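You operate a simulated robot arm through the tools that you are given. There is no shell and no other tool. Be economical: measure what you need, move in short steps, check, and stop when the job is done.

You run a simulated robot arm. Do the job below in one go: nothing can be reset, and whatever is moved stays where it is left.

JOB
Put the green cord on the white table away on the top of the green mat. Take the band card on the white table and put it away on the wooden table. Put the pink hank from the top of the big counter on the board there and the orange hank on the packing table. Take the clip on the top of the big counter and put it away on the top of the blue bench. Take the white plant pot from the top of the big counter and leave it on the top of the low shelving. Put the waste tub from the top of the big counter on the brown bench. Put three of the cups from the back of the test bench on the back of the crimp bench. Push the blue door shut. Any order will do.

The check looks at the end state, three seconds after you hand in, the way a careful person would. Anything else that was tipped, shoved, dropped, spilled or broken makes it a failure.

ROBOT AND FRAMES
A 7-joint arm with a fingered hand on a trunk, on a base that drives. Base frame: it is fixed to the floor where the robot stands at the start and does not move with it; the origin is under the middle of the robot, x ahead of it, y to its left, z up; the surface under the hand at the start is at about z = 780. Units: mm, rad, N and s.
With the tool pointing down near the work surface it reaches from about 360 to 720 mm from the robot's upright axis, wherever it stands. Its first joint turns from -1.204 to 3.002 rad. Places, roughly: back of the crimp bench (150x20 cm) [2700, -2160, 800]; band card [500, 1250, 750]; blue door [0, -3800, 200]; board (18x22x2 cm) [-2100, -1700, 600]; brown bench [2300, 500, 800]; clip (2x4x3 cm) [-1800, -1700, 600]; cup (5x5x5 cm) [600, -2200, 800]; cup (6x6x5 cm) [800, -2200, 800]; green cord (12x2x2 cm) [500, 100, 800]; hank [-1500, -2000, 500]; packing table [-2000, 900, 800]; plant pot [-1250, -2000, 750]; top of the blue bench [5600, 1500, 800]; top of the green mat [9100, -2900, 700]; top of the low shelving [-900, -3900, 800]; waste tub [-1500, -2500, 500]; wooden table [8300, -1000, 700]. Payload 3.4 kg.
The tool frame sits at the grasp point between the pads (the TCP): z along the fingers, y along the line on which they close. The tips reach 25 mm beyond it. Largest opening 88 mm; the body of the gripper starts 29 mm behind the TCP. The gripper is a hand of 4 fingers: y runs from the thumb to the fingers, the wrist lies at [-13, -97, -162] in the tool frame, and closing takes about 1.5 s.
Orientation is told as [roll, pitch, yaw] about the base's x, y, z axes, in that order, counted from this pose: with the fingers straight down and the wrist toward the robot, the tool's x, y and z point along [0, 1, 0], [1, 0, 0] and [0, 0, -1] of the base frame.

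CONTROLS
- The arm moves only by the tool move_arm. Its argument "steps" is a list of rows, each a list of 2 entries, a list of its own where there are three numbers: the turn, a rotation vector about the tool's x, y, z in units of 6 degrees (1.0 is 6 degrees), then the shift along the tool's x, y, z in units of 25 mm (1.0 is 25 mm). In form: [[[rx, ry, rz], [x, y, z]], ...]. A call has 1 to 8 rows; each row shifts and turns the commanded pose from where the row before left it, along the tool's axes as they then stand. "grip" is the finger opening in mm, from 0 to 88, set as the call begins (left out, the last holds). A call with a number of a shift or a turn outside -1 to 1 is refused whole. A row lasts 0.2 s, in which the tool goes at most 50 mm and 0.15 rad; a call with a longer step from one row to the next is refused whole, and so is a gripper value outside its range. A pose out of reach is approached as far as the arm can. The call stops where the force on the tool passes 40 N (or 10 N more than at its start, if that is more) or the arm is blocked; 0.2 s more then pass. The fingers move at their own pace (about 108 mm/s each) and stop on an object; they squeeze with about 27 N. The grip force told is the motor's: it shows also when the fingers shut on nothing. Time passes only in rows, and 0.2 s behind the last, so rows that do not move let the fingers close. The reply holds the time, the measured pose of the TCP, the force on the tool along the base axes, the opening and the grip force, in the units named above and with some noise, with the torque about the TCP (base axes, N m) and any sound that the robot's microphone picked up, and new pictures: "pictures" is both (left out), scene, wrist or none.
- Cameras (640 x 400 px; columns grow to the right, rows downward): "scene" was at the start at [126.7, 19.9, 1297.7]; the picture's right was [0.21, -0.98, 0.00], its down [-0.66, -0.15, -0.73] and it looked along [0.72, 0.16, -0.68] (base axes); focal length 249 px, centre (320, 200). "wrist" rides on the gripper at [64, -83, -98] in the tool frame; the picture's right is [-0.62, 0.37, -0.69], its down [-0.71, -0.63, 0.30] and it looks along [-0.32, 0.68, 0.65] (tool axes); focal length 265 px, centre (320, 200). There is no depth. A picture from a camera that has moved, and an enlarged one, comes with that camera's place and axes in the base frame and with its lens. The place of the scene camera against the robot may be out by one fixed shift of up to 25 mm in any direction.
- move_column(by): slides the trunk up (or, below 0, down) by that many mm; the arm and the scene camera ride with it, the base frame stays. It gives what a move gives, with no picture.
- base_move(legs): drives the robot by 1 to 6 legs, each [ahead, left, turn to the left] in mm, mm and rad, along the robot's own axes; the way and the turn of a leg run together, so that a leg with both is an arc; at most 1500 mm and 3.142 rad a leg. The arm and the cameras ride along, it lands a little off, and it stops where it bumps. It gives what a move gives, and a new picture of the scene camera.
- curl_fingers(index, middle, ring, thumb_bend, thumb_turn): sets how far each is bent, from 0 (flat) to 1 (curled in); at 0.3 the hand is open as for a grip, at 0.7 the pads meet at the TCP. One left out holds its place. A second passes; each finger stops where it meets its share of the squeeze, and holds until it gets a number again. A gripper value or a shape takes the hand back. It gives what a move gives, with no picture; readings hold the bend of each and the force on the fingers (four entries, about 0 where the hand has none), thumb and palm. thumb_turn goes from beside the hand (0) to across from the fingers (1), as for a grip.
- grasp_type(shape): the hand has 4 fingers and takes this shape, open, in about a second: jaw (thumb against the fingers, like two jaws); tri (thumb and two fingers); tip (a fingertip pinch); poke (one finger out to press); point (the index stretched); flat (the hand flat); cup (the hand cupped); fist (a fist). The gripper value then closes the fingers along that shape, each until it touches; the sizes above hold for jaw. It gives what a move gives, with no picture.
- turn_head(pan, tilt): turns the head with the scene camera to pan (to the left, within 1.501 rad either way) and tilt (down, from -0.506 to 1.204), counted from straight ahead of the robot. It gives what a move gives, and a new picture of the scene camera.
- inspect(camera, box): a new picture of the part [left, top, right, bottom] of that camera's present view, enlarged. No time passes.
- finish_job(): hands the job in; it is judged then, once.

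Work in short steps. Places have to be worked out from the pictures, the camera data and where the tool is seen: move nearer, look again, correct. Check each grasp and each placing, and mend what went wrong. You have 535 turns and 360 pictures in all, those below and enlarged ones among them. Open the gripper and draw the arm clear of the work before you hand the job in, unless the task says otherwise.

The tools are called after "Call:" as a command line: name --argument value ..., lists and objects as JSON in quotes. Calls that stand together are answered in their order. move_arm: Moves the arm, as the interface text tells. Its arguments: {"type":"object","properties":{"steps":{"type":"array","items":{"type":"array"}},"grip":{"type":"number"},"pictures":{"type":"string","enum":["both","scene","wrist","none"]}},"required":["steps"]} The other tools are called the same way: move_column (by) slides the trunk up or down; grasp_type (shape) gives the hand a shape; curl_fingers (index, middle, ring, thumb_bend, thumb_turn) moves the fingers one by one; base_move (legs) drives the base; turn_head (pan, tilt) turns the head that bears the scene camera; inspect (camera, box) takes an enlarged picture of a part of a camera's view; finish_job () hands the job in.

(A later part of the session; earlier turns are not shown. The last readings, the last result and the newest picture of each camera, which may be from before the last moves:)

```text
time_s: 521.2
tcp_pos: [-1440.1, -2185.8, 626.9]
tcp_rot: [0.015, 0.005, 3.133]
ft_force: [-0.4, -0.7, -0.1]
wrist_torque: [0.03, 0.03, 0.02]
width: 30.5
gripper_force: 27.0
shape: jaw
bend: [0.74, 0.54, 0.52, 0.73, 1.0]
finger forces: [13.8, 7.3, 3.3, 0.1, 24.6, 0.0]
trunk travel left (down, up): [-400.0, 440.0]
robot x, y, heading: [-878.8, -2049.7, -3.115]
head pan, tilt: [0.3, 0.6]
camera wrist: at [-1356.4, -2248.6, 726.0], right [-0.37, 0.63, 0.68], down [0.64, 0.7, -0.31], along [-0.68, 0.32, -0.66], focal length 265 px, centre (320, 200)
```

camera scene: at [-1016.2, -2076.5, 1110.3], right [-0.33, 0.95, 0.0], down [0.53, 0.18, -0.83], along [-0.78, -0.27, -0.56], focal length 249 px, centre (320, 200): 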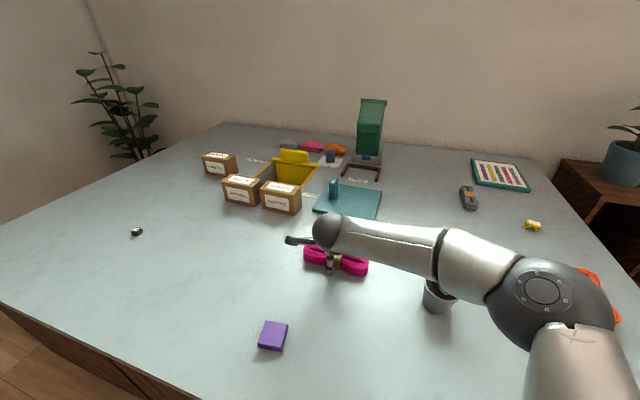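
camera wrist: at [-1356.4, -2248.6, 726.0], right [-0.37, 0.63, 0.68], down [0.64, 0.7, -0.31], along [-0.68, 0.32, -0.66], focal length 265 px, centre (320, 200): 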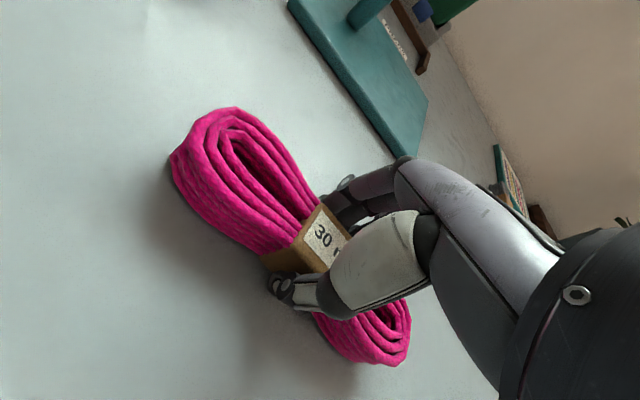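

Gripped. Lift, retract and go round to the counter's north side.

Call:
move_arm --steps '[[[0, 0, 0], [0, 0, -0.5]], [[0, 0, 0], [0, 0, -1]], [[0, 0, 0], [0, 0, -1]], [[0, 0, 0], [0, -1, -1]], [[0, 0, 0], [0, -1, -1]], [[0, 0, 0], [0, -1, -1]], [[0, 0, 0], [0, -1, -1]], [[0, 0, 0], [0, -1, -1]]]' --pictures "wrist"

Call:
base_move --legs '[[-300, 0, -0.03], [0, -950, 0]]'

Call:
turn_head --pan 0 --tilt 0.4

```text
time_s: 523.0
tcp_pos: [-1312.8, -2181.6, 814.3]
tcp_rot: [0.014, 0.007, 3.131]
ft_force: [0.5, 0.3, -1.4]
wrist_torque: [0.01, -0.03, 0.0]
width: 30.4
gripper_force: 26.2
shape: jaw
bend: [0.74, 0.54, 0.53, 0.73, 1.0]
finger forces: [14.1, 7.3, 3.3, 0.1, 24.6, 0.1]
trunk travel left (down, up): [-400.0, 440.0]
robot x, y, heading: [-882.7, -2044.4, -3.111]
head pan, tilt: [0.3, 0.6]
camera wrist: at [-1230.0, -2243.9, 913.8], right [-0.37, 0.63, 0.68], down [0.64, 0.7, -0.31], along [-0.68, 0.32, -0.66], focal length 265 px, centre (320, 200)
```

wrist: 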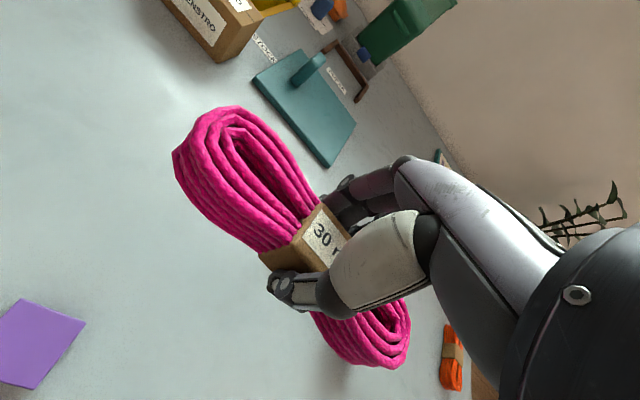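

```text
time_s: 529.5
tcp_pos: [-1001.4, -1201.4, 814.5]
tcp_rot: [0.017, 0.006, 3.059]
ft_force: [0.7, -0.6, -0.7]
wrist_torque: [0.0, 0.02, -0.02]
width: 30.6
gripper_force: 26.9
shape: jaw
bend: [0.74, 0.54, 0.53, 0.73, 1.0]
finger forces: [14.0, 7.2, 3.3, 0.0, 24.6, 0.0]
trunk travel left (down, up): [-400.0, 440.0]
robot x, y, heading: [-561.5, -1099.1, 3.099]
head pan, tilt: [0.3, 0.6]
camera scene: at [-698.0, -1118.3, 1110.3], right [-0.26, 0.97, 0.0], down [0.55, 0.15, -0.83], along [-0.8, -0.21, -0.57], focal length 249 px, centre (320, 200)
```

scene: 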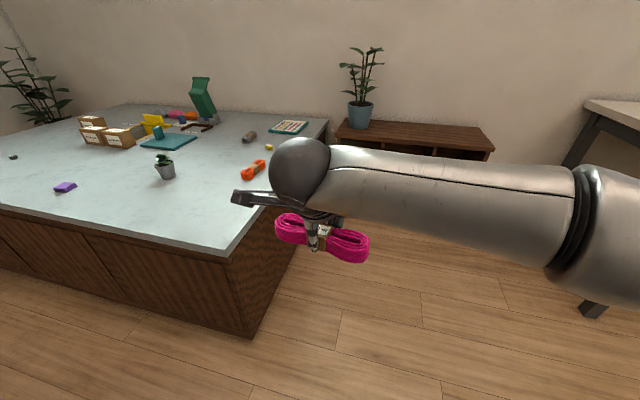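

```text
time_s: 530.4
tcp_pos: [-1002.3, -1201.9, 814.6]
tcp_rot: [0.015, 0.007, 3.059]
ft_force: [0.4, 0.4, -0.5]
wrist_torque: [0.02, -0.01, 0.01]
width: 30.8
gripper_force: 27.1
shape: jaw
bend: [0.74, 0.54, 0.53, 0.73, 1.0]
finger forces: [14.1, 7.3, 3.4, 0.0, 24.6, 0.0]
trunk travel left (down, up): [-400.0, 440.0]
robot x, y, heading: [-558.6, -1101.0, 3.098]
head pan, tilt: [0.0, 0.4]
camera scene: at [-705.2, -1092.0, 1128.5], right [0.04, 1.0, 0.0], down [0.39, -0.02, -0.92], along [-0.92, 0.04, -0.39], focal length 249 px, centre (320, 200)
```

scene: 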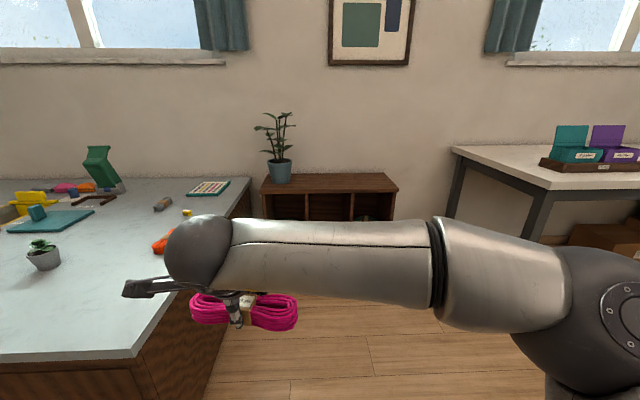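

Board is at about (−2150,−1710), clip (yellow) ≈(−1823,−1692), orange hank ≈(−1546,−1660). I drive into the bay north of the counter and face −y.

Call:
base_move --legs '[[1130, 0, 0.043], [0, 0, 1.571]]'

Call:
turn_head --pan -0.5 --tilt 0.8

```text
time_s: 540.3
tcp_pos: [-1577.7, -1519.2, 813.0]
tcp_rot: [0.015, 0.006, -1.529]
ft_force: [0.0, -0.3, -1.4]
wrist_torque: [-0.02, 0.01, 0.0]
width: 30.5
gripper_force: 26.6
shape: jaw
bend: [0.74, 0.54, 0.53, 0.73, 1.0]
finger forces: [14.1, 6.9, 3.3, 0.0, 24.3, 0.1]
trunk travel left (down, up): [-400.0, 440.0]
robot x, y, heading: [-1731.5, -1093.1, -1.487]
head pan, tilt: [0.0, 0.4]
camera scene: at [-1725.4, -1231.4, 1128.5], right [-1.0, -0.08, 0.0], down [-0.03, 0.39, -0.92], along [0.08, -0.92, -0.39], focal length 249 px, centre (320, 200)
```

scene: 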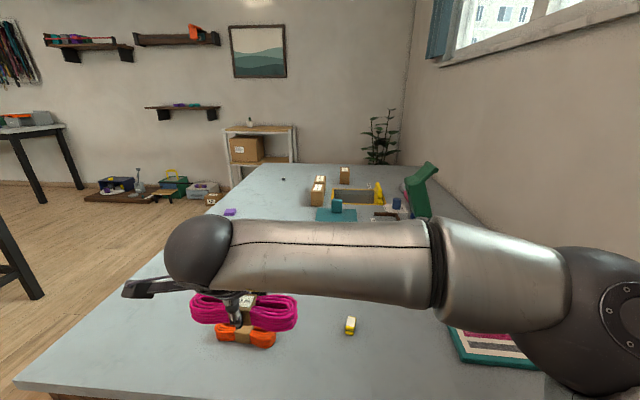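

```text
time_s: 541.2
tcp_pos: [-1577.4, -1519.4, 815.8]
tcp_rot: [0.016, 0.005, -1.529]
ft_force: [-0.2, 0.1, -0.3]
wrist_torque: [0.02, 0.01, 0.0]
width: 30.3
gripper_force: 26.9
shape: jaw
bend: [0.74, 0.54, 0.53, 0.73, 1.0]
finger forces: [14.2, 7.1, 3.3, 0.1, 24.3, 0.1]
trunk travel left (down, up): [-400.0, 440.0]
robot x, y, heading: [-1731.7, -1093.0, -1.488]
head pan, tilt: [-0.499, 0.799]
camera scene: at [-1765.6, -1212.9, 1093.5], right [-0.91, 0.4, 0.0], down [0.29, 0.66, -0.7], along [-0.28, -0.64, -0.72], focal length 249 px, centre (320, 200)
```

scene: 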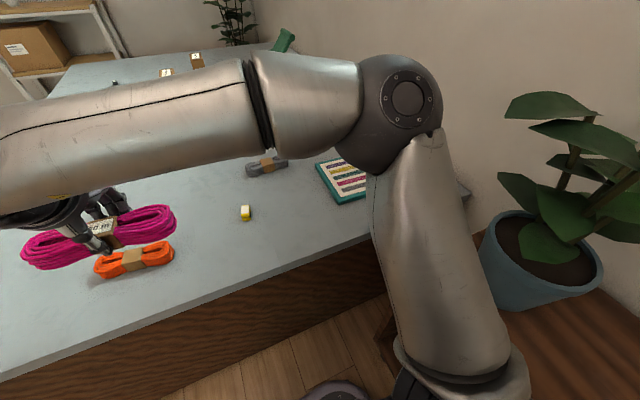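

Call:
inspect --camera "scene" --box '[200, 130, 400, 255]'

Call:
inspect --camera "wrist" --box '[0, 0, 640, 400]'

```text
3.20 times, centred on (300, 192) of scene
camera zoom: at [-1765.6, -1212.9, 1093.5], right [-0.91, 0.4, 0.0], down [0.29, 0.66, -0.7], along [-0.28, -0.64, -0.72], focal length 797 px, centre (384, 224)
```

zoom: 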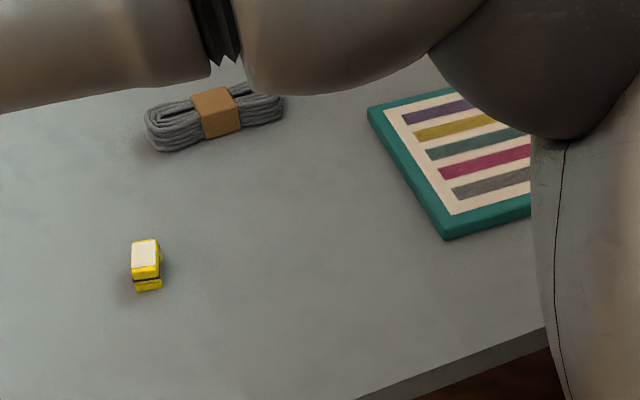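

```text
1.00 times, centred on (320, 200) of wrist (not enlarged: the box is as wide or as high as the picture)
camera zoom: at [-1517.1, -1433.4, 913.5], right [-0.62, -0.4, 0.68], down [-0.73, 0.6, -0.31], along [-0.29, -0.69, -0.66], focal length 265 px, centre (320, 200)
```

zoom: 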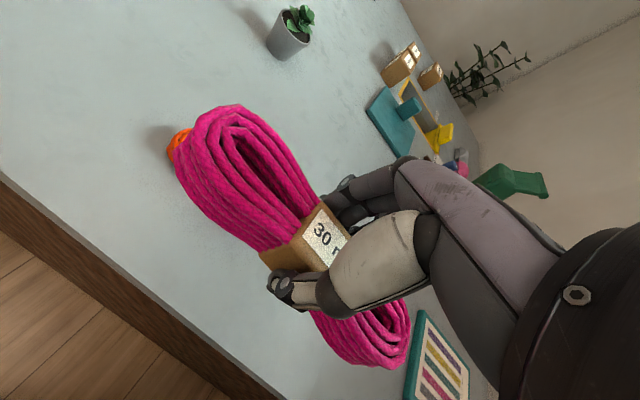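

I need to know how close the potted plant is on my right.

Call:
turn_head --pan -1.2 --tilt 0.5

```text
time_s: 542.3
tcp_pos: [-1578.5, -1520.4, 812.8]
tcp_rot: [0.015, 0.005, -1.532]
ft_force: [-0.6, 0.9, -0.8]
wrist_torque: [-0.01, 0.01, -0.03]
width: 30.2
gripper_force: 26.6
shape: jaw
bend: [0.74, 0.54, 0.53, 0.73, 1.0]
finger forces: [14.1, 7.0, 3.3, 0.0, 24.4, 0.0]
trunk travel left (down, up): [-400.0, 440.0]
robot x, y, heading: [-1731.6, -1087.8, -1.487]
head pan, tilt: [-1.201, 0.499]
camera scene: at [-1814.8, -1178.9, 1119.4], right [-0.44, 0.9, 0.0], down [0.43, 0.21, -0.88], along [-0.79, -0.38, -0.48], focal length 249 px, centre (320, 200)
```

scene: 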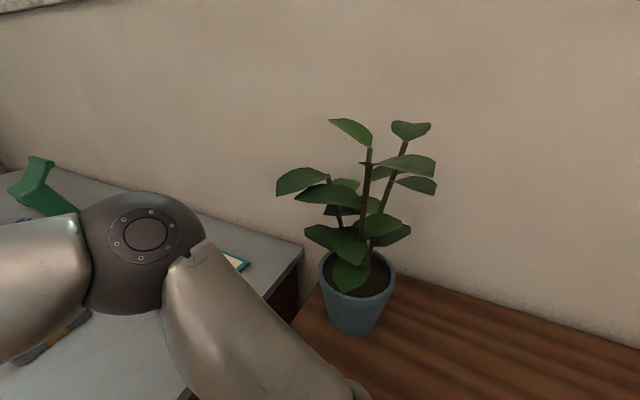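

Plant leaves reach to about x −2030. I'll stand further east, close to the counter, so the elbow stays clear, and reach right to the board.

Call:
base_move --legs '[[0, 150, -0.083], [165, 0, 0]]'

Call:
turn_head --pan -0.7 --tilt 0.6

```text
time_s: 544.7
tcp_pos: [-1464.2, -1689.2, 814.4]
tcp_rot: [0.016, 0.008, -1.612]
ft_force: [0.3, -0.6, -0.6]
wrist_torque: [-0.04, -0.01, -0.01]
width: 29.9
gripper_force: 26.9
shape: jaw
bend: [0.74, 0.54, 0.53, 0.73, 1.0]
finger forces: [14.1, 7.1, 3.3, 0.1, 24.3, 0.0]
trunk travel left (down, up): [-400.0, 440.0]
robot x, y, heading: [-1580.4, -1254.0, -1.572]
head pan, tilt: [-1.201, 0.499]
camera scene: at [-1672.8, -1330.3, 1119.4], right [-0.36, 0.93, 0.0], down [0.45, 0.17, -0.88], along [-0.82, -0.32, -0.48], focal length 249 px, centre (320, 200)
```

scene: 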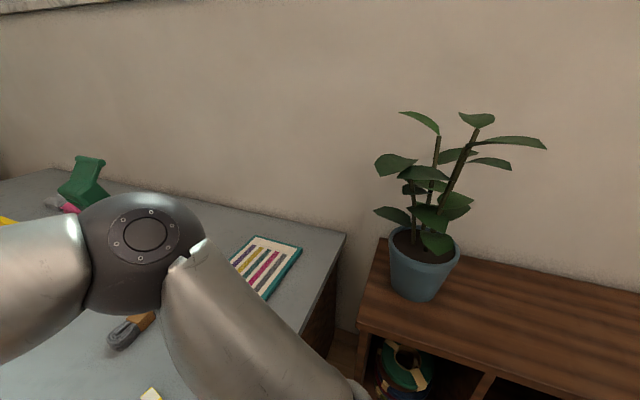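

```text
time_s: 545.6
tcp_pos: [-1464.8, -1688.3, 814.4]
tcp_rot: [0.013, 0.006, -1.613]
ft_force: [-0.4, -0.6, -0.2]
wrist_torque: [0.02, 0.0, 0.0]
width: 30.2
gripper_force: 26.8
shape: jaw
bend: [0.74, 0.54, 0.53, 0.73, 1.0]
finger forces: [14.1, 7.1, 3.3, 0.1, 24.3, 0.0]
trunk travel left (down, up): [-400.0, 440.0]
robot x, y, heading: [-1584.1, -1252.3, -1.572]
head pan, tilt: [-0.7, 0.6]
camera scene: at [-1645.0, -1364.5, 1110.3], right [-0.76, 0.65, 0.0], down [0.36, 0.43, -0.83], along [-0.53, -0.63, -0.56], focal length 249 px, centre (320, 200)
```

scene: 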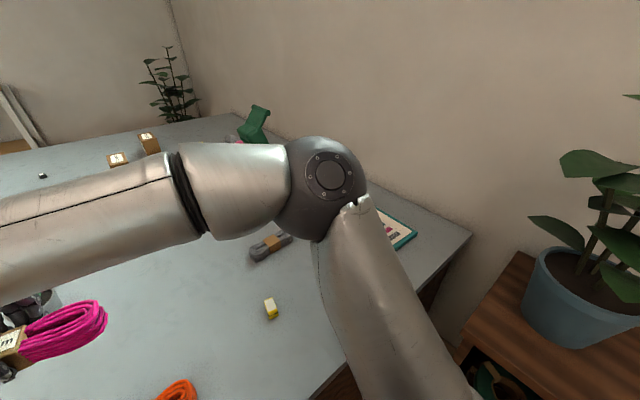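

Plant's nearest leaf is at about (−2100,−1391): my elbow will stay clear. I sweep the hand west over the counter in stages.

Call:
move_arm --steps '[[[0, 0, 0], [-1, 0, 0]], [[0, 0, 0], [-1, 0, 0]], [[0, 0, 0], [-1, 0, 0]], [[0, 0, 0], [-1, 0, 0]], [[0, 0, 0], [-1, 0, 0]], [[0, 0, 0], [-1, 0, 0]], [[0, 0, 0], [-1, 0, 0]], [[0, 0, 0], [-1, 0, 0]]]' --pictures "none"

Call:
move_arm --steps '[[[0, 0, 1], [0, 0, 0]], [[0, 0, 1], [0, 0, 0]], [[0, 0, 1], [0, 0, 0]], [[0, 0, 1], [0, 0, 0]], [[0, 0, 1], [0, 0, 0]], [[0, 0, 1], [0, 0, 0]], [[0, 0, 1], [0, 0, 0]]]' --pictures "both"

```text
time_s: 547.4
tcp_pos: [-1665.6, -1679.6, 813.1]
tcp_rot: [0.015, 0.005, -1.612]
ft_force: [0.1, -0.1, -0.5]
wrist_torque: [0.01, 0.01, -0.01]
width: 30.2
gripper_force: 26.8
shape: jaw
bend: [0.74, 0.54, 0.53, 0.73, 1.0]
finger forces: [14.0, 7.0, 3.4, 0.0, 24.3, 0.0]
trunk travel left (down, up): [-400.0, 440.0]
robot x, y, heading: [-1581.9, -1246.7, -1.574]
head pan, tilt: [-0.7, 0.6]
```

```text
time_s: 549.0
tcp_pos: [-1664.1, -1681.2, 812.6]
tcp_rot: [0.006, 0.015, -2.349]
ft_force: [0.3, 0.1, -1.1]
wrist_torque: [0.02, 0.0, -0.03]
width: 30.2
gripper_force: 27.6
shape: jaw
bend: [0.74, 0.54, 0.53, 0.73, 1.0]
finger forces: [14.0, 7.1, 3.2, 0.0, 24.2, 0.0]
trunk travel left (down, up): [-400.0, 440.0]
robot x, y, heading: [-1584.3, -1251.7, -1.573]
head pan, tilt: [-0.7, 0.6]
camera scene: at [-1644.9, -1364.6, 1110.3], right [-0.76, 0.65, 0.0], down [0.36, 0.43, -0.83], along [-0.53, -0.63, -0.56], focal length 249 px, centre (320, 200)
camera wrist: at [-1560.6, -1665.2, 911.1], right [-0.71, 0.17, 0.68], down [-0.06, 0.95, -0.3], along [-0.7, -0.26, -0.67], focal length 265 px, centre (320, 200)
```

scene: 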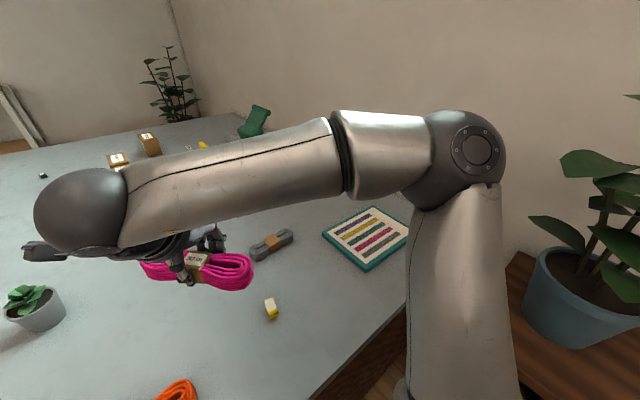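
wrist: 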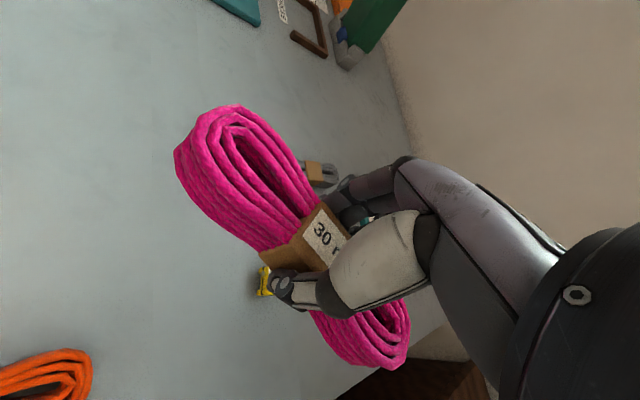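

Call:
move_arm --steps '[[[0, 0, 0], [-0.71, 0.7, 0]], [[0, 0, 0], [-0.71, 0.7, 0]], [[0, 0, 0], [-0.71, 0.7, 0]], [[0, 0, 0], [-0.71, 0.7, 0]], [[0, 0, 0], [-0.71, 0.7, 0]], [[0, 0, 0], [-0.71, 0.7, 0]], [[0, 0, 0], [-0.71, 0.7, 0]], [[0, 0, 0], [-0.71, 0.7, 0]]]' --pictures "scene"

```text
time_s: 550.8
tcp_pos: [-1865.7, -1680.3, 807.6]
tcp_rot: [0.007, 0.018, -2.344]
ft_force: [0.1, -0.6, -2.2]
wrist_torque: [0.01, -0.01, 0.0]
width: 30.2
gripper_force: 27.4
shape: jaw
bend: [0.74, 0.54, 0.53, 0.73, 1.0]
finger forces: [14.0, 7.1, 3.3, 0.1, 24.4, 0.0]
trunk travel left (down, up): [-400.0, 440.0]
robot x, y, heading: [-1585.1, -1251.1, -1.57]
head pan, tilt: [-0.7, 0.6]
camera scene: at [-1645.3, -1364.5, 1110.3], right [-0.76, 0.65, 0.0], down [0.36, 0.43, -0.82], along [-0.53, -0.63, -0.57], focal length 249 px, centre (320, 200)
```

scene: 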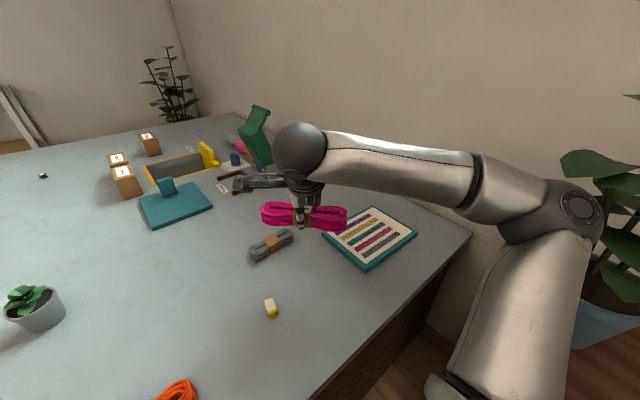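

Elbow nears the plant; I extend radially first (which pulls the elbow in) before swinging further west.

Call:
move_arm --steps '[[[0, 0, 0], [0.2, 0.9, 0.4]], [[0, 0, 0], [0.2, 0.9, 0.4]], [[0, 0, 0], [0.2, 0.9, 0.4]], [[0, 0, 0], [0.2, 0.9, 0.4]], [[0, 0, 0], [0.2, 0.9, 0.4]], [[0, 0, 0], [0, 0, 0]]]' --pictures "scene"

```text
time_s: 552.2
tcp_pos: [-1924.6, -1778.2, 754.6]
tcp_rot: [0.009, 0.015, -2.348]
ft_force: [0.9, 0.5, -1.5]
wrist_torque: [-0.02, 0.02, 0.03]
width: 30.3
gripper_force: 27.4
shape: jaw
bend: [0.74, 0.54, 0.54, 0.73, 1.0]
finger forces: [14.0, 7.0, 3.3, 0.0, 24.3, 0.0]
trunk travel left (down, up): [-400.0, 440.0]
robot x, y, heading: [-1582.1, -1248.0, -1.573]
head pan, tilt: [-0.7, 0.6]
camera scene: at [-1645.1, -1364.6, 1110.3], right [-0.76, 0.65, 0.0], down [0.36, 0.43, -0.82], along [-0.53, -0.63, -0.57], focal length 249 px, centre (320, 200)
```

scene: 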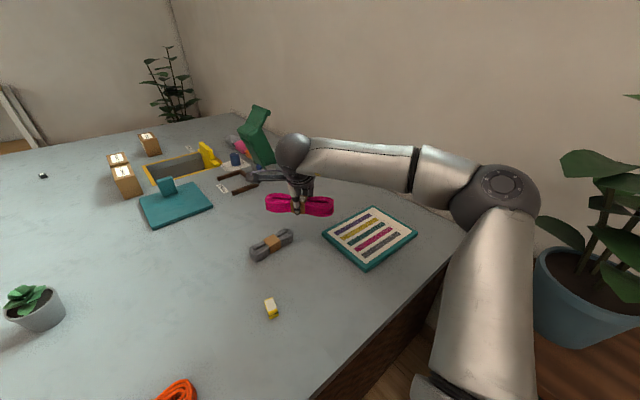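

Reach is fine here. Swing west to above the board.

Call:
move_arm --steps '[[[0, 0, 0], [-0.96, 0.16, 0.2]], [[0, 0, 0], [-0.96, 0.16, 0.2]], [[0, 0, 0], [-0.96, 0.16, 0.2]], [[0, 0, 0], [-0.96, 0.16, 0.2]], [[0, 0, 0], [-0.96, 0.16, 0.2]], [[0, 0, 0], [-0.96, 0.16, 0.2]], [[0, 0, 0], [-0.96, 0.16, 0]], [[0, 0, 0], [0, 0, 0]]]' --pictures "both"

```text
time_s: 554.0
tcp_pos: [-2066.1, -1680.9, 722.8]
tcp_rot: [0.007, 0.014, -2.346]
ft_force: [-1.3, -0.9, -0.9]
wrist_torque: [0.0, 0.02, 0.0]
width: 30.1
gripper_force: 27.7
shape: jaw
bend: [0.74, 0.54, 0.54, 0.73, 1.0]
finger forces: [14.1, 7.0, 3.3, 0.1, 24.3, 0.0]
trunk travel left (down, up): [-400.0, 440.0]
robot x, y, heading: [-1584.0, -1250.1, -1.569]
head pan, tilt: [-0.7, 0.6]
camera scene: at [-1645.2, -1364.5, 1110.3], right [-0.76, 0.65, 0.0], down [0.36, 0.43, -0.82], along [-0.53, -0.63, -0.57], focal length 249 px, centre (320, 200)
camera wrist: at [-1962.0, -1665.2, 822.7], right [-0.71, 0.17, 0.68], down [-0.06, 0.95, -0.3], along [-0.7, -0.26, -0.67], focal length 265 px, centre (320, 200)
```

scene: 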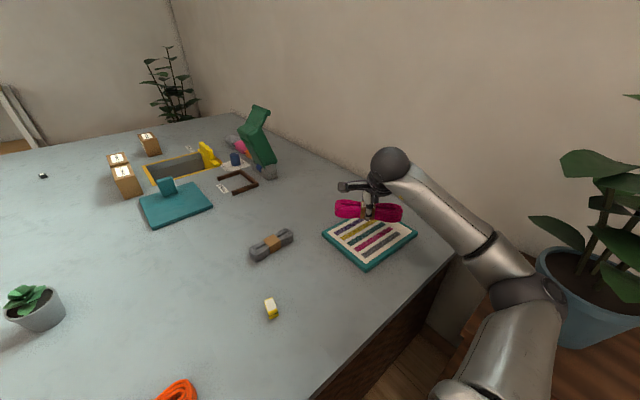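
wrist: 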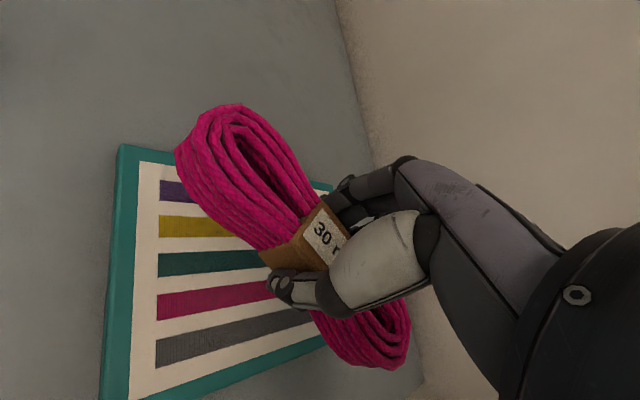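

Call:
turn_head --pan -1.25 --tilt 0.7

```text
time_s: 555.0
tcp_pos: [-2066.1, -1681.4, 724.3]
tcp_rot: [0.008, 0.015, -2.345]
ft_force: [0.1, -0.6, -1.3]
wrist_torque: [0.03, 0.05, 0.02]
width: 30.1
gripper_force: 27.4
shape: jaw
bend: [0.74, 0.54, 0.54, 0.73, 1.0]
finger forces: [14.2, 7.0, 3.3, 0.0, 24.4, 0.1]
trunk travel left (down, up): [-400.0, 440.0]
robot x, y, heading: [-1584.5, -1248.4, -1.571]
head pan, tilt: [-1.25, 0.7]
camera scene: at [-1668.8, -1323.8, 1101.7], right [-0.32, 0.95, 0.0], down [0.61, 0.2, -0.76], along [-0.73, -0.24, -0.64], focal length 249 px, centre (320, 200)
```

scene: 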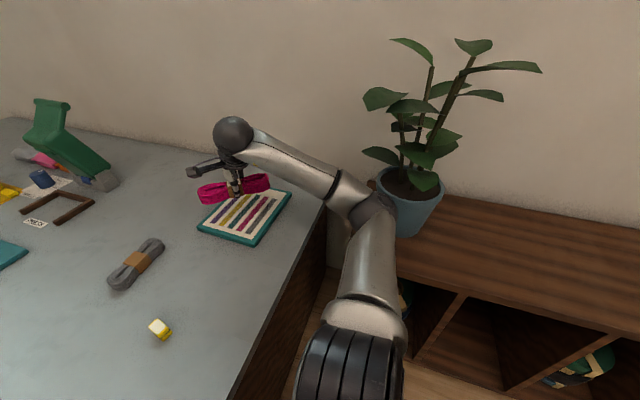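

Elbow is about 85 mm clear of the pot, so fine. Board measured x −1988…−2210, y −1771…−1590. I shift ~15 mm west and lower.

Call:
move_arm --steps '[[[0, 0, 0], [-0.43, 0.42, 0.5]], [[0, 0, 0], [0, 0, 0.7]], [[0, 0, 0], [0, 0, 0.7]], [[0, 0, 0], [0, 0, 0.6]], [[0, 0, 0], [0, 0, 0.4]], [[0, 0, 0], [0, 0, 0]]]' --pictures "both"

```text
time_s: 556.4
tcp_pos: [-2078.0, -1679.8, 650.8]
tcp_rot: [0.008, 0.016, -2.346]
ft_force: [-0.1, 0.3, 0.4]
wrist_torque: [-0.02, 0.02, -0.02]
width: 30.0
gripper_force: 27.1
shape: jaw
bend: [0.74, 0.54, 0.54, 0.73, 1.0]
finger forces: [14.1, 7.0, 3.2, 0.0, 24.3, 0.1]
trunk travel left (down, up): [-400.0, 440.0]
robot x, y, heading: [-1583.7, -1250.4, -1.573]
head pan, tilt: [-1.25, 0.7]
camera scene: at [-1668.8, -1323.7, 1101.7], right [-0.31, 0.95, 0.0], down [0.61, 0.2, -0.76], along [-0.73, -0.24, -0.64], focal length 249 px, centre (320, 200)
camera wrist: at [-1974.5, -1663.8, 750.4], right [-0.71, 0.17, 0.68], down [-0.06, 0.95, -0.3], along [-0.7, -0.26, -0.67], focal length 265 px, centre (320, 200)
```

scene: 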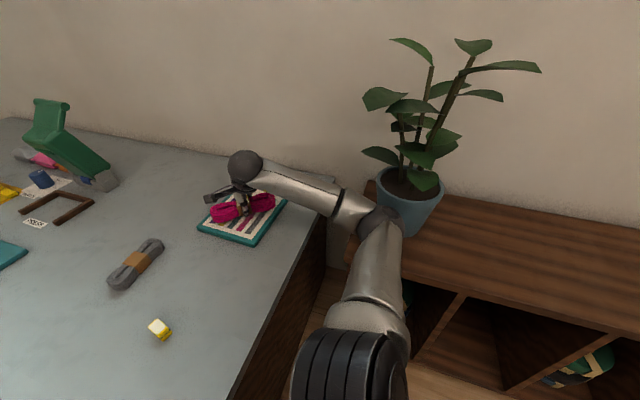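
wrist: 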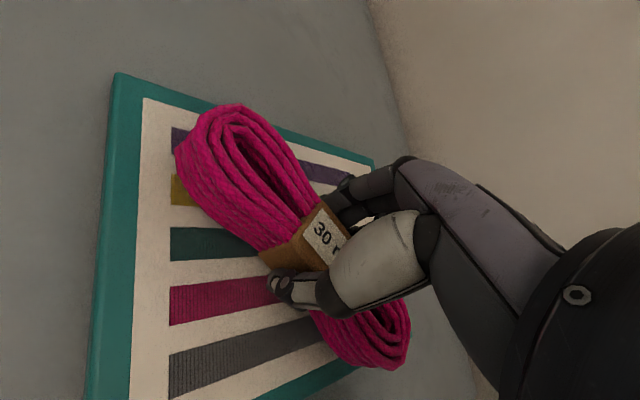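

Call:
move_arm --steps '[[[0, 0, 0], [0, 0, 0.15]], [[0, 0, 0], [0, 0, 0.1]], [[0, 0, 0], [0, 0, 0]]]' --pictures "none"

```text
time_s: 557.2
tcp_pos: [-2076.7, -1679.4, 646.2]
tcp_rot: [0.008, 0.016, -2.345]
ft_force: [0.1, -0.7, -1.6]
wrist_torque: [0.04, 0.02, -0.01]
width: 30.3
gripper_force: 26.7
shape: jaw
bend: [0.74, 0.54, 0.54, 0.73, 1.0]
finger forces: [14.1, 6.9, 3.2, 0.1, 24.3, 0.0]
trunk travel left (down, up): [-400.0, 440.0]
robot x, y, heading: [-1584.1, -1245.9, -1.573]
head pan, tilt: [-1.25, 0.7]
```

Call:
move_arm --steps '[[[0, 0, 0], [0, 0, 0.12]], [[0, 0, 0], [0, 0, 0.1]], [[0, 0, 0], [0, 0, 0]]]' --pictures "none"

```text
time_s: 558.0
tcp_pos: [-2076.2, -1680.1, 642.7]
tcp_rot: [0.011, 0.009, -2.346]
ft_force: [-1.4, 0.5, 8.2]
wrist_torque: [0.0, 0.04, 0.02]
width: 30.3
gripper_force: 26.6
shape: jaw
bend: [0.74, 0.54, 0.54, 0.73, 1.0]
finger forces: [15.6, 7.3, 3.5, 0.0, 25.5, 0.0]
trunk travel left (down, up): [-400.0, 440.0]
robot x, y, heading: [-1583.0, -1246.9, -1.568]
head pan, tilt: [-1.25, 0.7]
```

Contact. Release and rise a little.

Call:
move_arm --steps '[[[0, 0, 0], [0, 0, -0.05]], [[0, 0, 0], [0, 0, 0]], [[0, 0, 0], [0, 0, 0]], [[0, 0, 0], [0, 0, 0]], [[0, 0, 0], [0, 0, 0]]]' --pictures "none" --grip 75

Call:
move_arm --steps '[[[0, 0, 0], [0, 0, -0.5]], [[0, 0, 0], [0, 0, -0.8]], [[0, 0, 0], [0, 0, -0.8]], [[0, 0, 0], [0, 0, -0.8]]]' --pictures "both"

```text
time_s: 559.2
tcp_pos: [-2076.3, -1679.3, 643.3]
tcp_rot: [0.011, 0.014, -2.348]
ft_force: [0.5, -0.2, 2.9]
wrist_torque: [-0.06, 0.11, 0.0]
width: 74.1
gripper_force: 0.1
shape: jaw
bend: [0.28, 0.33, 0.31, 0.43, 0.99]
finger forces: [0.0, 3.0, 0.0, 0.1, 0.1, 0.1]
trunk travel left (down, up): [-400.0, 440.0]
robot x, y, heading: [-1582.5, -1246.1, -1.574]
head pan, tilt: [-1.25, 0.7]
```

```text
time_s: 560.2
tcp_pos: [-2076.3, -1677.4, 711.3]
tcp_rot: [0.009, 0.016, -2.346]
ft_force: [-0.5, 0.4, -0.5]
wrist_torque: [0.03, -0.04, -0.03]
width: 74.5
gripper_force: 0.0
shape: jaw
bend: [0.28, 0.33, 0.31, 0.43, 0.99]
finger forces: [0.1, 0.0, 0.1, 0.0, 0.0, 0.0]
trunk travel left (down, up): [-400.0, 440.0]
robot x, y, heading: [-1584.6, -1248.9, -1.574]
head pan, tilt: [-1.25, 0.7]
camera scene: at [-1668.6, -1323.6, 1101.7], right [-0.31, 0.95, 0.0], down [0.61, 0.2, -0.76], along [-0.73, -0.24, -0.64], focal length 249 px, centre (320, 200)
camera wrist: at [-1972.8, -1662.6, 812.5], right [-0.71, 0.17, 0.68], down [-0.06, 0.95, -0.3], along [-0.7, -0.26, -0.67], focal length 265 px, centre (320, 200)
```

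scene: 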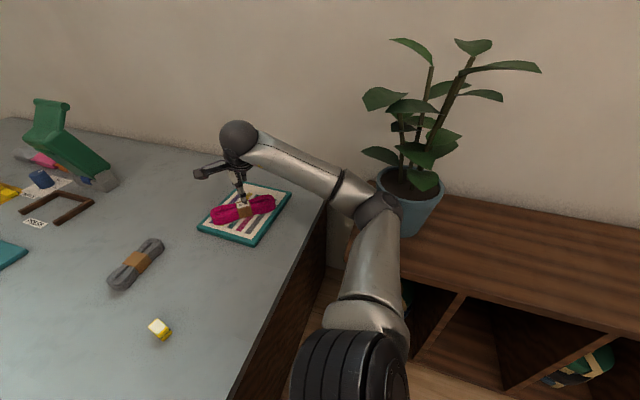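
wrist: 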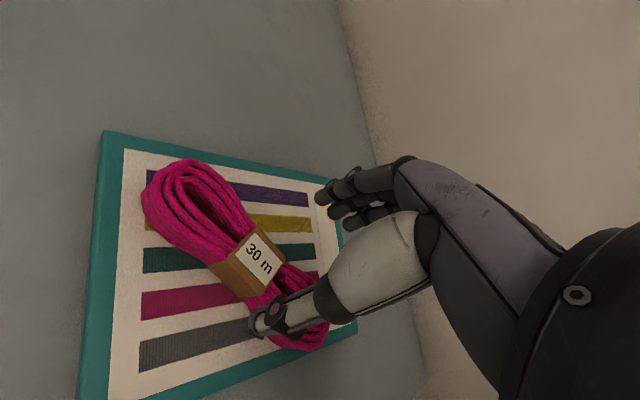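

Pink hank lies on the board. Retrace the arm: swing east and back, then towards the orange hank.

Call:
move_arm --steps '[[[0, 0, 0], [0.96, -0.16, -0.5]], [[0, 0, 0], [0.96, -0.16, -0.5]], [[0, 0, 0], [0.96, -0.16, -0.5]], [[0, 0, 0], [0.96, -0.16, -0.5]], [[0, 0, 0], [0.96, -0.16, -0.5]], [[0, 0, 0], [0.96, -0.16, -0.5]], [[0, 0, 0], [0.96, -0.16, 0]], [[0, 0, 0], [0.9, -0.7, 0]]]' --pictures "none"

Call:
move_arm --steps '[[[0, 0, -1], [0.6, -0.8, 0]], [[0, 0, -1], [0.6, -0.8, 0]], [[0, 0, -1], [0.6, -0.8, 0]], [[0, 0, -1], [0.6, -0.8, 0]], [[0, 0, -1], [0.8, -0.6, 0]], [[0, 0, -1], [0.8, -0.4, 0]], [[0, 0, -1], [0.9, 0, 0]], [[0, 0, -0.5], [0.9, 0, 0]]]' --pictures "both"

```text
time_s: 562.0
tcp_pos: [-1910.4, -1781.3, 792.3]
tcp_rot: [0.008, 0.017, -2.346]
ft_force: [-0.3, 0.1, -1.2]
wrist_torque: [-0.02, 0.02, -0.01]
width: 74.9
gripper_force: 0.0
shape: jaw
bend: [0.28, 0.33, 0.31, 0.43, 0.99]
finger forces: [0.0, 0.0, 0.0, 0.0, 0.0, 0.0]
trunk travel left (down, up): [-400.0, 440.0]
robot x, y, heading: [-1587.3, -1248.4, -1.572]
head pan, tilt: [-1.25, 0.7]
```

```text
time_s: 563.8
tcp_pos: [-1726.6, -1742.7, 797.3]
tcp_rot: [0.016, 0.004, -1.56]
ft_force: [0.6, -0.7, 1.1]
wrist_torque: [0.01, 0.02, -0.01]
width: 74.9
gripper_force: 0.1
shape: jaw
bend: [0.28, 0.33, 0.31, 0.43, 0.99]
finger forces: [0.0, 0.0, 0.1, 0.1, 0.0, 0.0]
trunk travel left (down, up): [-400.0, 440.0]
robot x, y, heading: [-1585.7, -1250.5, -1.569]
head pan, tilt: [-1.25, 0.7]
camera scene: at [-1668.5, -1323.7, 1101.7], right [-0.31, 0.95, 0.0], down [0.61, 0.2, -0.77], along [-0.73, -0.24, -0.64], focal length 249 px, centre (320, 200)
camera wrist: at [-1662.8, -1658.3, 895.6], right [-0.63, -0.38, 0.68], down [-0.72, 0.62, -0.31], along [-0.31, -0.68, -0.66], focal length 265 px, centre (320, 200)
```

scene: 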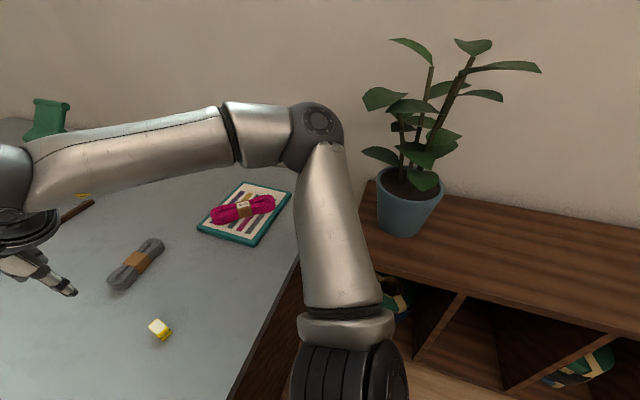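
wrist: 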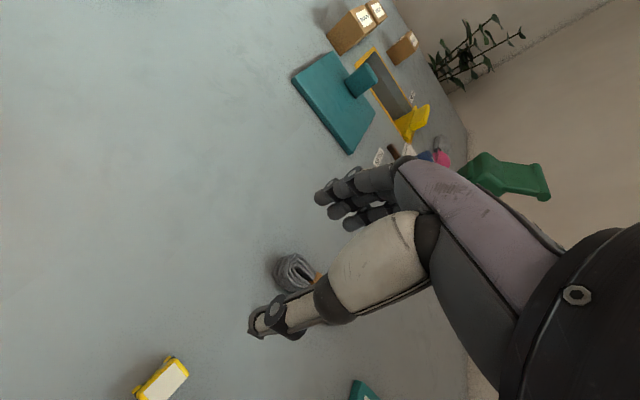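

Call:
move_arm --steps '[[[0, 0, 0], [0.95, -0.6, 0]], [[0, 0, 0], [0.95, -0.6, 0]], [[0, 0, 0], [0.95, -0.6, 0]], [[0, 0, 0], [0.95, -0.6, 0]], [[0, 0, 0], [0.95, -0.6, 0]], [[0, 0, 0], [0.95, -0.5, 0]], [[0, 0, 0], [0.5, -0.2, 0]]]' --pictures "wrist"

Call:
turn_head --pan 0.0 --tilt 0.9

```text
time_s: 565.4
tcp_pos: [-1570.9, -1651.6, 795.8]
tcp_rot: [0.015, 0.005, -1.562]
ft_force: [-0.6, -1.0, 0.1]
wrist_torque: [0.03, 0.03, -0.03]
width: 75.0
gripper_force: 0.0
shape: jaw
bend: [0.28, 0.33, 0.31, 0.43, 0.99]
finger forces: [0.1, 0.0, 0.1, 0.1, 0.0, 0.0]
trunk travel left (down, up): [-400.0, 440.0]
robot x, y, heading: [-1584.6, -1245.1, -1.572]
head pan, tilt: [-1.25, 0.7]
camera wrist: at [-1507.4, -1566.2, 896.4], right [-0.63, -0.38, 0.68], down [-0.72, 0.63, -0.31], along [-0.31, -0.68, -0.66], focal length 265 px, centre (320, 200)
```

wrist: 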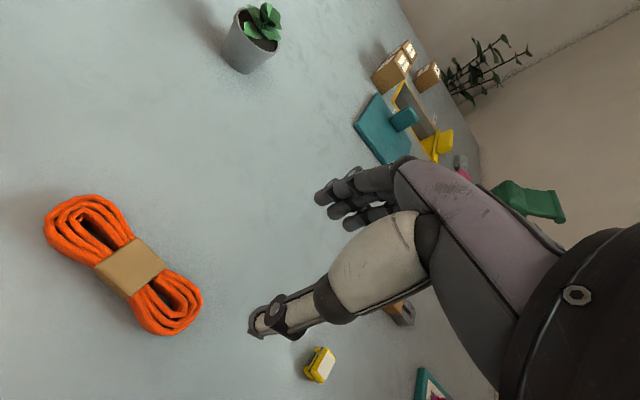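

```text
time_s: 566.8
tcp_pos: [-1570.7, -1650.4, 797.2]
tcp_rot: [0.017, 0.005, -1.562]
ft_force: [0.4, 0.9, 1.3]
wrist_torque: [0.0, 0.06, -0.04]
width: 74.6
gripper_force: 0.0
shape: jaw
bend: [0.28, 0.33, 0.31, 0.43, 0.99]
finger forces: [0.0, 0.0, 0.0, 0.1, 0.0, 0.0]
trunk travel left (down, up): [-400.0, 440.0]
robot x, y, heading: [-1579.4, -1249.3, -1.573]
head pan, tilt: [0.0, 0.901]
camera scene: at [-1588.1, -1372.4, 1085.6], right [-1.0, 0.0, 0.0], down [0.0, 0.78, -0.62], along [0.0, -0.62, -0.78], focal length 249 px, centre (320, 200)
```

scene: 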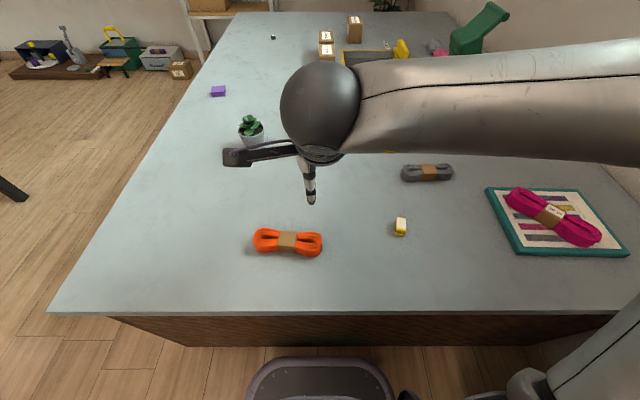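

Orange hank centre (−1515,−1623), along x. I back the base 60 mm for comfortable reach, then go over it.

Call:
base_move --legs '[[-70, 0, 0]]'

Call:
move_arm --steps '[[[0, 0, 0], [0.75, 0.6, 0.8]], [[0, 0, 0], [0.75, 0.6, 0.8]], [[0, 0, 0], [0.75, 0.5, 0.8]], [[0, 0, 0], [0, 0, 0.8]], [[0, 0, 0], [0, 0, 0]]]' --pictures "wrist"

```text
time_s: 567.8
tcp_pos: [-1570.1, -1579.8, 797.3]
tcp_rot: [0.015, 0.003, -1.56]
ft_force: [0.1, -0.7, -0.4]
wrist_torque: [0.04, -0.01, 0.0]
width: 74.5
gripper_force: 0.0
shape: jaw
bend: [0.28, 0.33, 0.31, 0.43, 0.99]
finger forces: [0.0, 0.0, 0.0, 0.0, 0.0, 0.0]
trunk travel left (down, up): [-400.0, 440.0]
robot x, y, heading: [-1584.8, -1176.3, -1.569]
head pan, tilt: [0.0, 0.901]
camera scene: at [-1587.9, -1299.4, 1085.6], right [-1.0, 0.0, 0.0], down [0.0, 0.78, -0.62], along [0.0, -0.62, -0.78], focal length 249 px, centre (320, 200)
```

scene: 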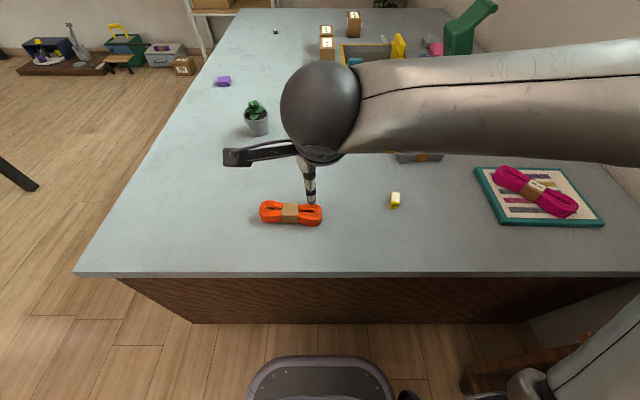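

```text
time_s: 569.0
tcp_pos: [-1511.2, -1620.4, 717.7]
tcp_rot: [0.016, 0.005, -1.561]
ft_force: [0.0, -0.7, -0.4]
wrist_torque: [-0.01, 0.0, 0.01]
width: 74.7
gripper_force: 0.0
shape: jaw
bend: [0.28, 0.33, 0.31, 0.43, 0.99]
finger forces: [0.0, 0.1, 0.1, 0.0, 0.0, 0.0]
trunk travel left (down, up): [-400.0, 440.0]
robot x, y, heading: [-1583.0, -1174.4, -1.567]
head pan, tilt: [0.0, 0.901]
camera wrist: at [-1448.5, -1536.2, 817.5], right [-0.63, -0.38, 0.68], down [-0.72, 0.62, -0.31], along [-0.31, -0.68, -0.66], focal length 265 px, centre (320, 200)
```

wrist: 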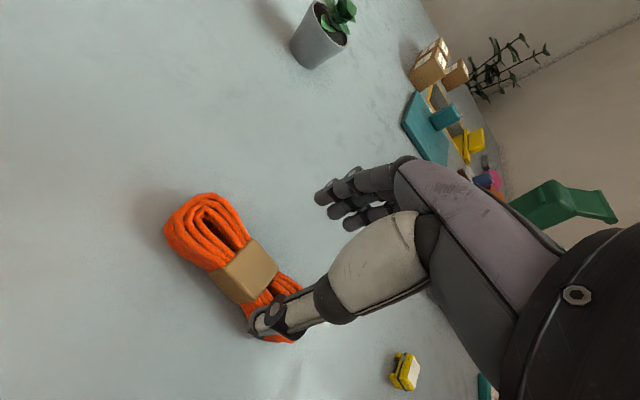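

Call:
move_arm --steps '[[[0, 0, 0], [-0.34, 0.2, 0.5]], [[0, 0, 0], [0, 0, 0.9]], [[0, 0, 0], [0, 0, 0.9]], [[0, 0, 0], [0, 0, 0.8]], [[0, 0, 0], [0, 0, 0.45]], [[0, 0, 0], [0, 0, 0]]]' --pictures "wrist"

```text
time_s: 570.4
tcp_pos: [-1517.9, -1624.2, 629.4]
tcp_rot: [0.016, 0.006, -1.562]
ft_force: [0.1, 0.5, 0.9]
wrist_torque: [0.02, -0.01, 0.01]
width: 74.7
gripper_force: 0.0
shape: jaw
bend: [0.28, 0.33, 0.31, 0.43, 0.99]
finger forces: [0.0, 0.0, 0.0, 0.1, 0.0, 0.1]
trunk travel left (down, up): [-400.0, 440.0]
robot x, y, heading: [-1583.7, -1175.8, -1.569]
head pan, tilt: [0.0, 0.901]
camera wrist: at [-1455.3, -1540.2, 729.0], right [-0.63, -0.38, 0.68], down [-0.72, 0.62, -0.31], along [-0.31, -0.68, -0.66], focal length 265 px, centre (320, 200)
```

wrist: 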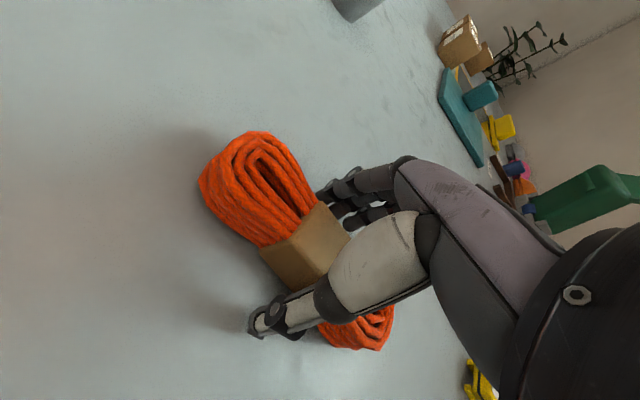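

Straddling the band. Close and lift.

Call:
move_arm --steps '[[[0, 0, 0], [0, 0, 0.1]], [[0, 0, 0], [0, 0, 0]], [[0, 0, 0], [0, 0, 0]], [[0, 0, 0], [0, 0, 0]], [[0, 0, 0], [0, 0, 0]], [[0, 0, 0], [0, 0, 0]], [[0, 0, 0], [0, 0, 0]], [[0, 0, 0], [0, 0, 0]]]' --pictures "none" --grip 15

Call:
move_arm --steps '[[[0, 0, 0], [0, 0, -0.5]], [[0, 0, 0], [0, 0, -1]], [[0, 0, 0], [0, 0, -1]], [[0, 0, 0], [0, 0, -1]], [[0, 0, 0], [0, 0, -1]], [[0, 0, 0], [0, 0, -1]], [[0, 0, 0], [0, 0, -1]], [[0, 0, 0], [0, 0, -1]]]' --pictures "wrist"

```text
time_s: 572.2
tcp_pos: [-1518.8, -1625.0, 628.1]
tcp_rot: [0.015, 0.005, -1.56]
ft_force: [-0.1, 0.6, 0.1]
wrist_torque: [-0.01, -0.01, -0.02]
width: 30.9
gripper_force: 26.5
shape: jaw
bend: [0.74, 0.52, 0.52, 0.73, 1.0]
finger forces: [13.6, 7.4, 3.3, 0.0, 24.5, 0.0]
trunk travel left (down, up): [-400.0, 440.0]
robot x, y, heading: [-1582.8, -1179.3, -1.571]
head pan, tilt: [0.0, 0.901]
```

```text
time_s: 574.0
tcp_pos: [-1520.6, -1623.8, 816.6]
tcp_rot: [0.016, 0.006, -1.56]
ft_force: [0.0, -1.7, -1.3]
wrist_torque: [0.0, 0.02, 0.0]
width: 31.0
gripper_force: 27.1
shape: jaw
bend: [0.74, 0.52, 0.52, 0.74, 1.0]
finger forces: [14.0, 7.3, 3.3, 0.1, 24.4, 0.0]
trunk travel left (down, up): [-400.0, 440.0]
robot x, y, heading: [-1581.3, -1177.2, -1.574]
head pan, tilt: [0.0, 0.901]
camera wrist: at [-1457.8, -1538.6, 915.1], right [-0.63, -0.38, 0.68], down [-0.72, 0.62, -0.31], along [-0.31, -0.68, -0.66], focal length 265 px, centre (320, 200)
```

wrist: 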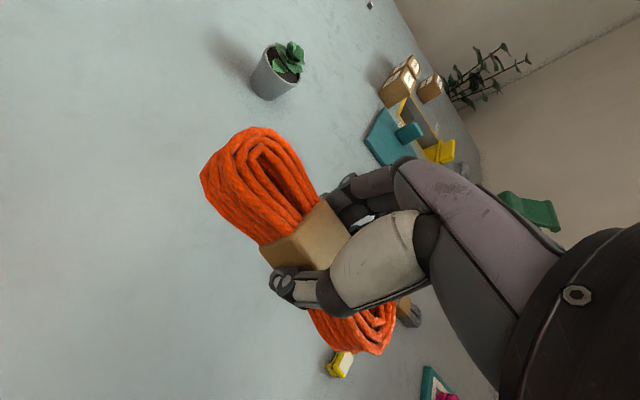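

Orange hank held. Raise, back off, turn to face +y towards the packing table.

Call:
move_column --by 200

Call:
base_move --legs '[[-250, 0, 0], [0, 0, 1.571], [0, 0, 1.571]]'

Call:
turn_head --pan 0.1 --tilt 0.5

```text
time_s: 576.2
tcp_pos: [-1521.1, -1623.6, 1015.6]
tcp_rot: [0.017, 0.005, -1.56]
ft_force: [0.4, -0.1, -0.9]
wrist_torque: [0.01, -0.03, -0.01]
width: 30.8
gripper_force: 26.5
shape: jaw
bend: [0.74, 0.52, 0.52, 0.74, 1.0]
finger forces: [13.9, 7.3, 3.2, 0.0, 24.4, 0.1]
trunk travel left (down, up): [-600.0, 240.0]
robot x, y, heading: [-1584.6, -1175.6, -1.57]
head pan, tilt: [0.0, 0.901]
```

```text
time_s: 585.6
tcp_pos: [-1638.4, -474.2, 1015.4]
tcp_rot: [0.016, 0.005, 1.565]
ft_force: [-0.3, -0.2, -1.6]
wrist_torque: [-0.04, 0.01, 0.01]
width: 30.3
gripper_force: 26.7
shape: jaw
bend: [0.74, 0.53, 0.53, 0.74, 1.0]
finger forces: [13.6, 7.2, 3.2, 0.0, 24.1, 0.0]
trunk travel left (down, up): [-600.0, 240.0]
robot x, y, heading: [-1582.3, -926.2, 1.554]
head pan, tilt: [0.0, 0.901]
camera scene: at [-1585.2, -794.6, 1285.5], right [1.0, -0.02, 0.0], down [-0.01, -0.78, -0.62], along [0.01, 0.62, -0.78], focal length 249 px, centre (320, 200)
```

scene: 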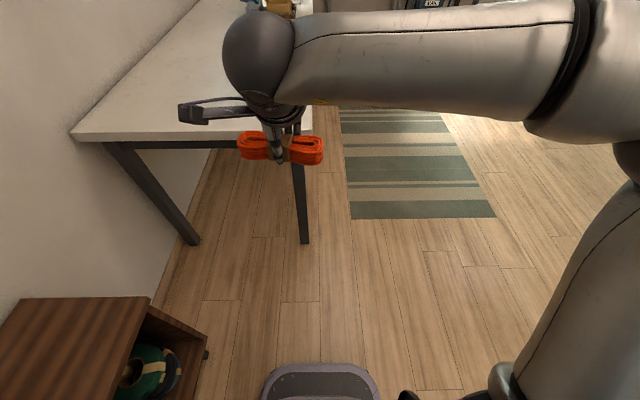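

```text
time_s: 586.5
tcp_pos: [-1638.8, -473.6, 1014.9]
tcp_rot: [0.014, 0.004, 1.566]
ft_force: [0.0, -0.3, -1.5]
wrist_torque: [-0.01, -0.03, -0.02]
width: 30.4
gripper_force: 26.5
shape: jaw
bend: [0.74, 0.53, 0.53, 0.74, 1.0]
finger forces: [13.5, 7.2, 3.3, 0.0, 24.0, 0.0]
trunk travel left (down, up): [-600.0, 240.0]
robot x, y, heading: [-1583.4, -922.2, 1.557]
head pan, tilt: [0.099, 0.499]
camera scene: at [-1594.0, -779.4, 1319.3], right [1.0, 0.08, 0.0], down [0.04, -0.48, -0.88], along [-0.07, 0.87, -0.48], focal length 249 px, centre (320, 200)
```

scene: 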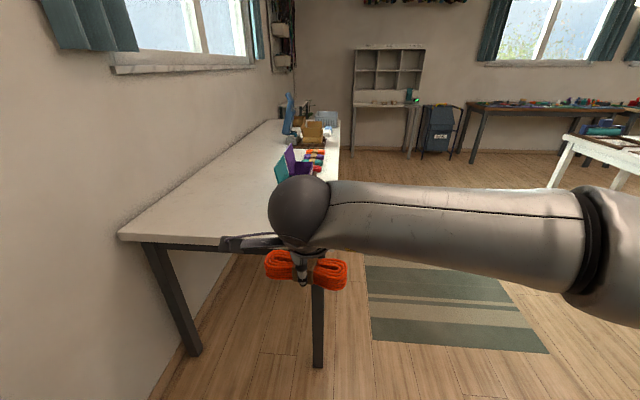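

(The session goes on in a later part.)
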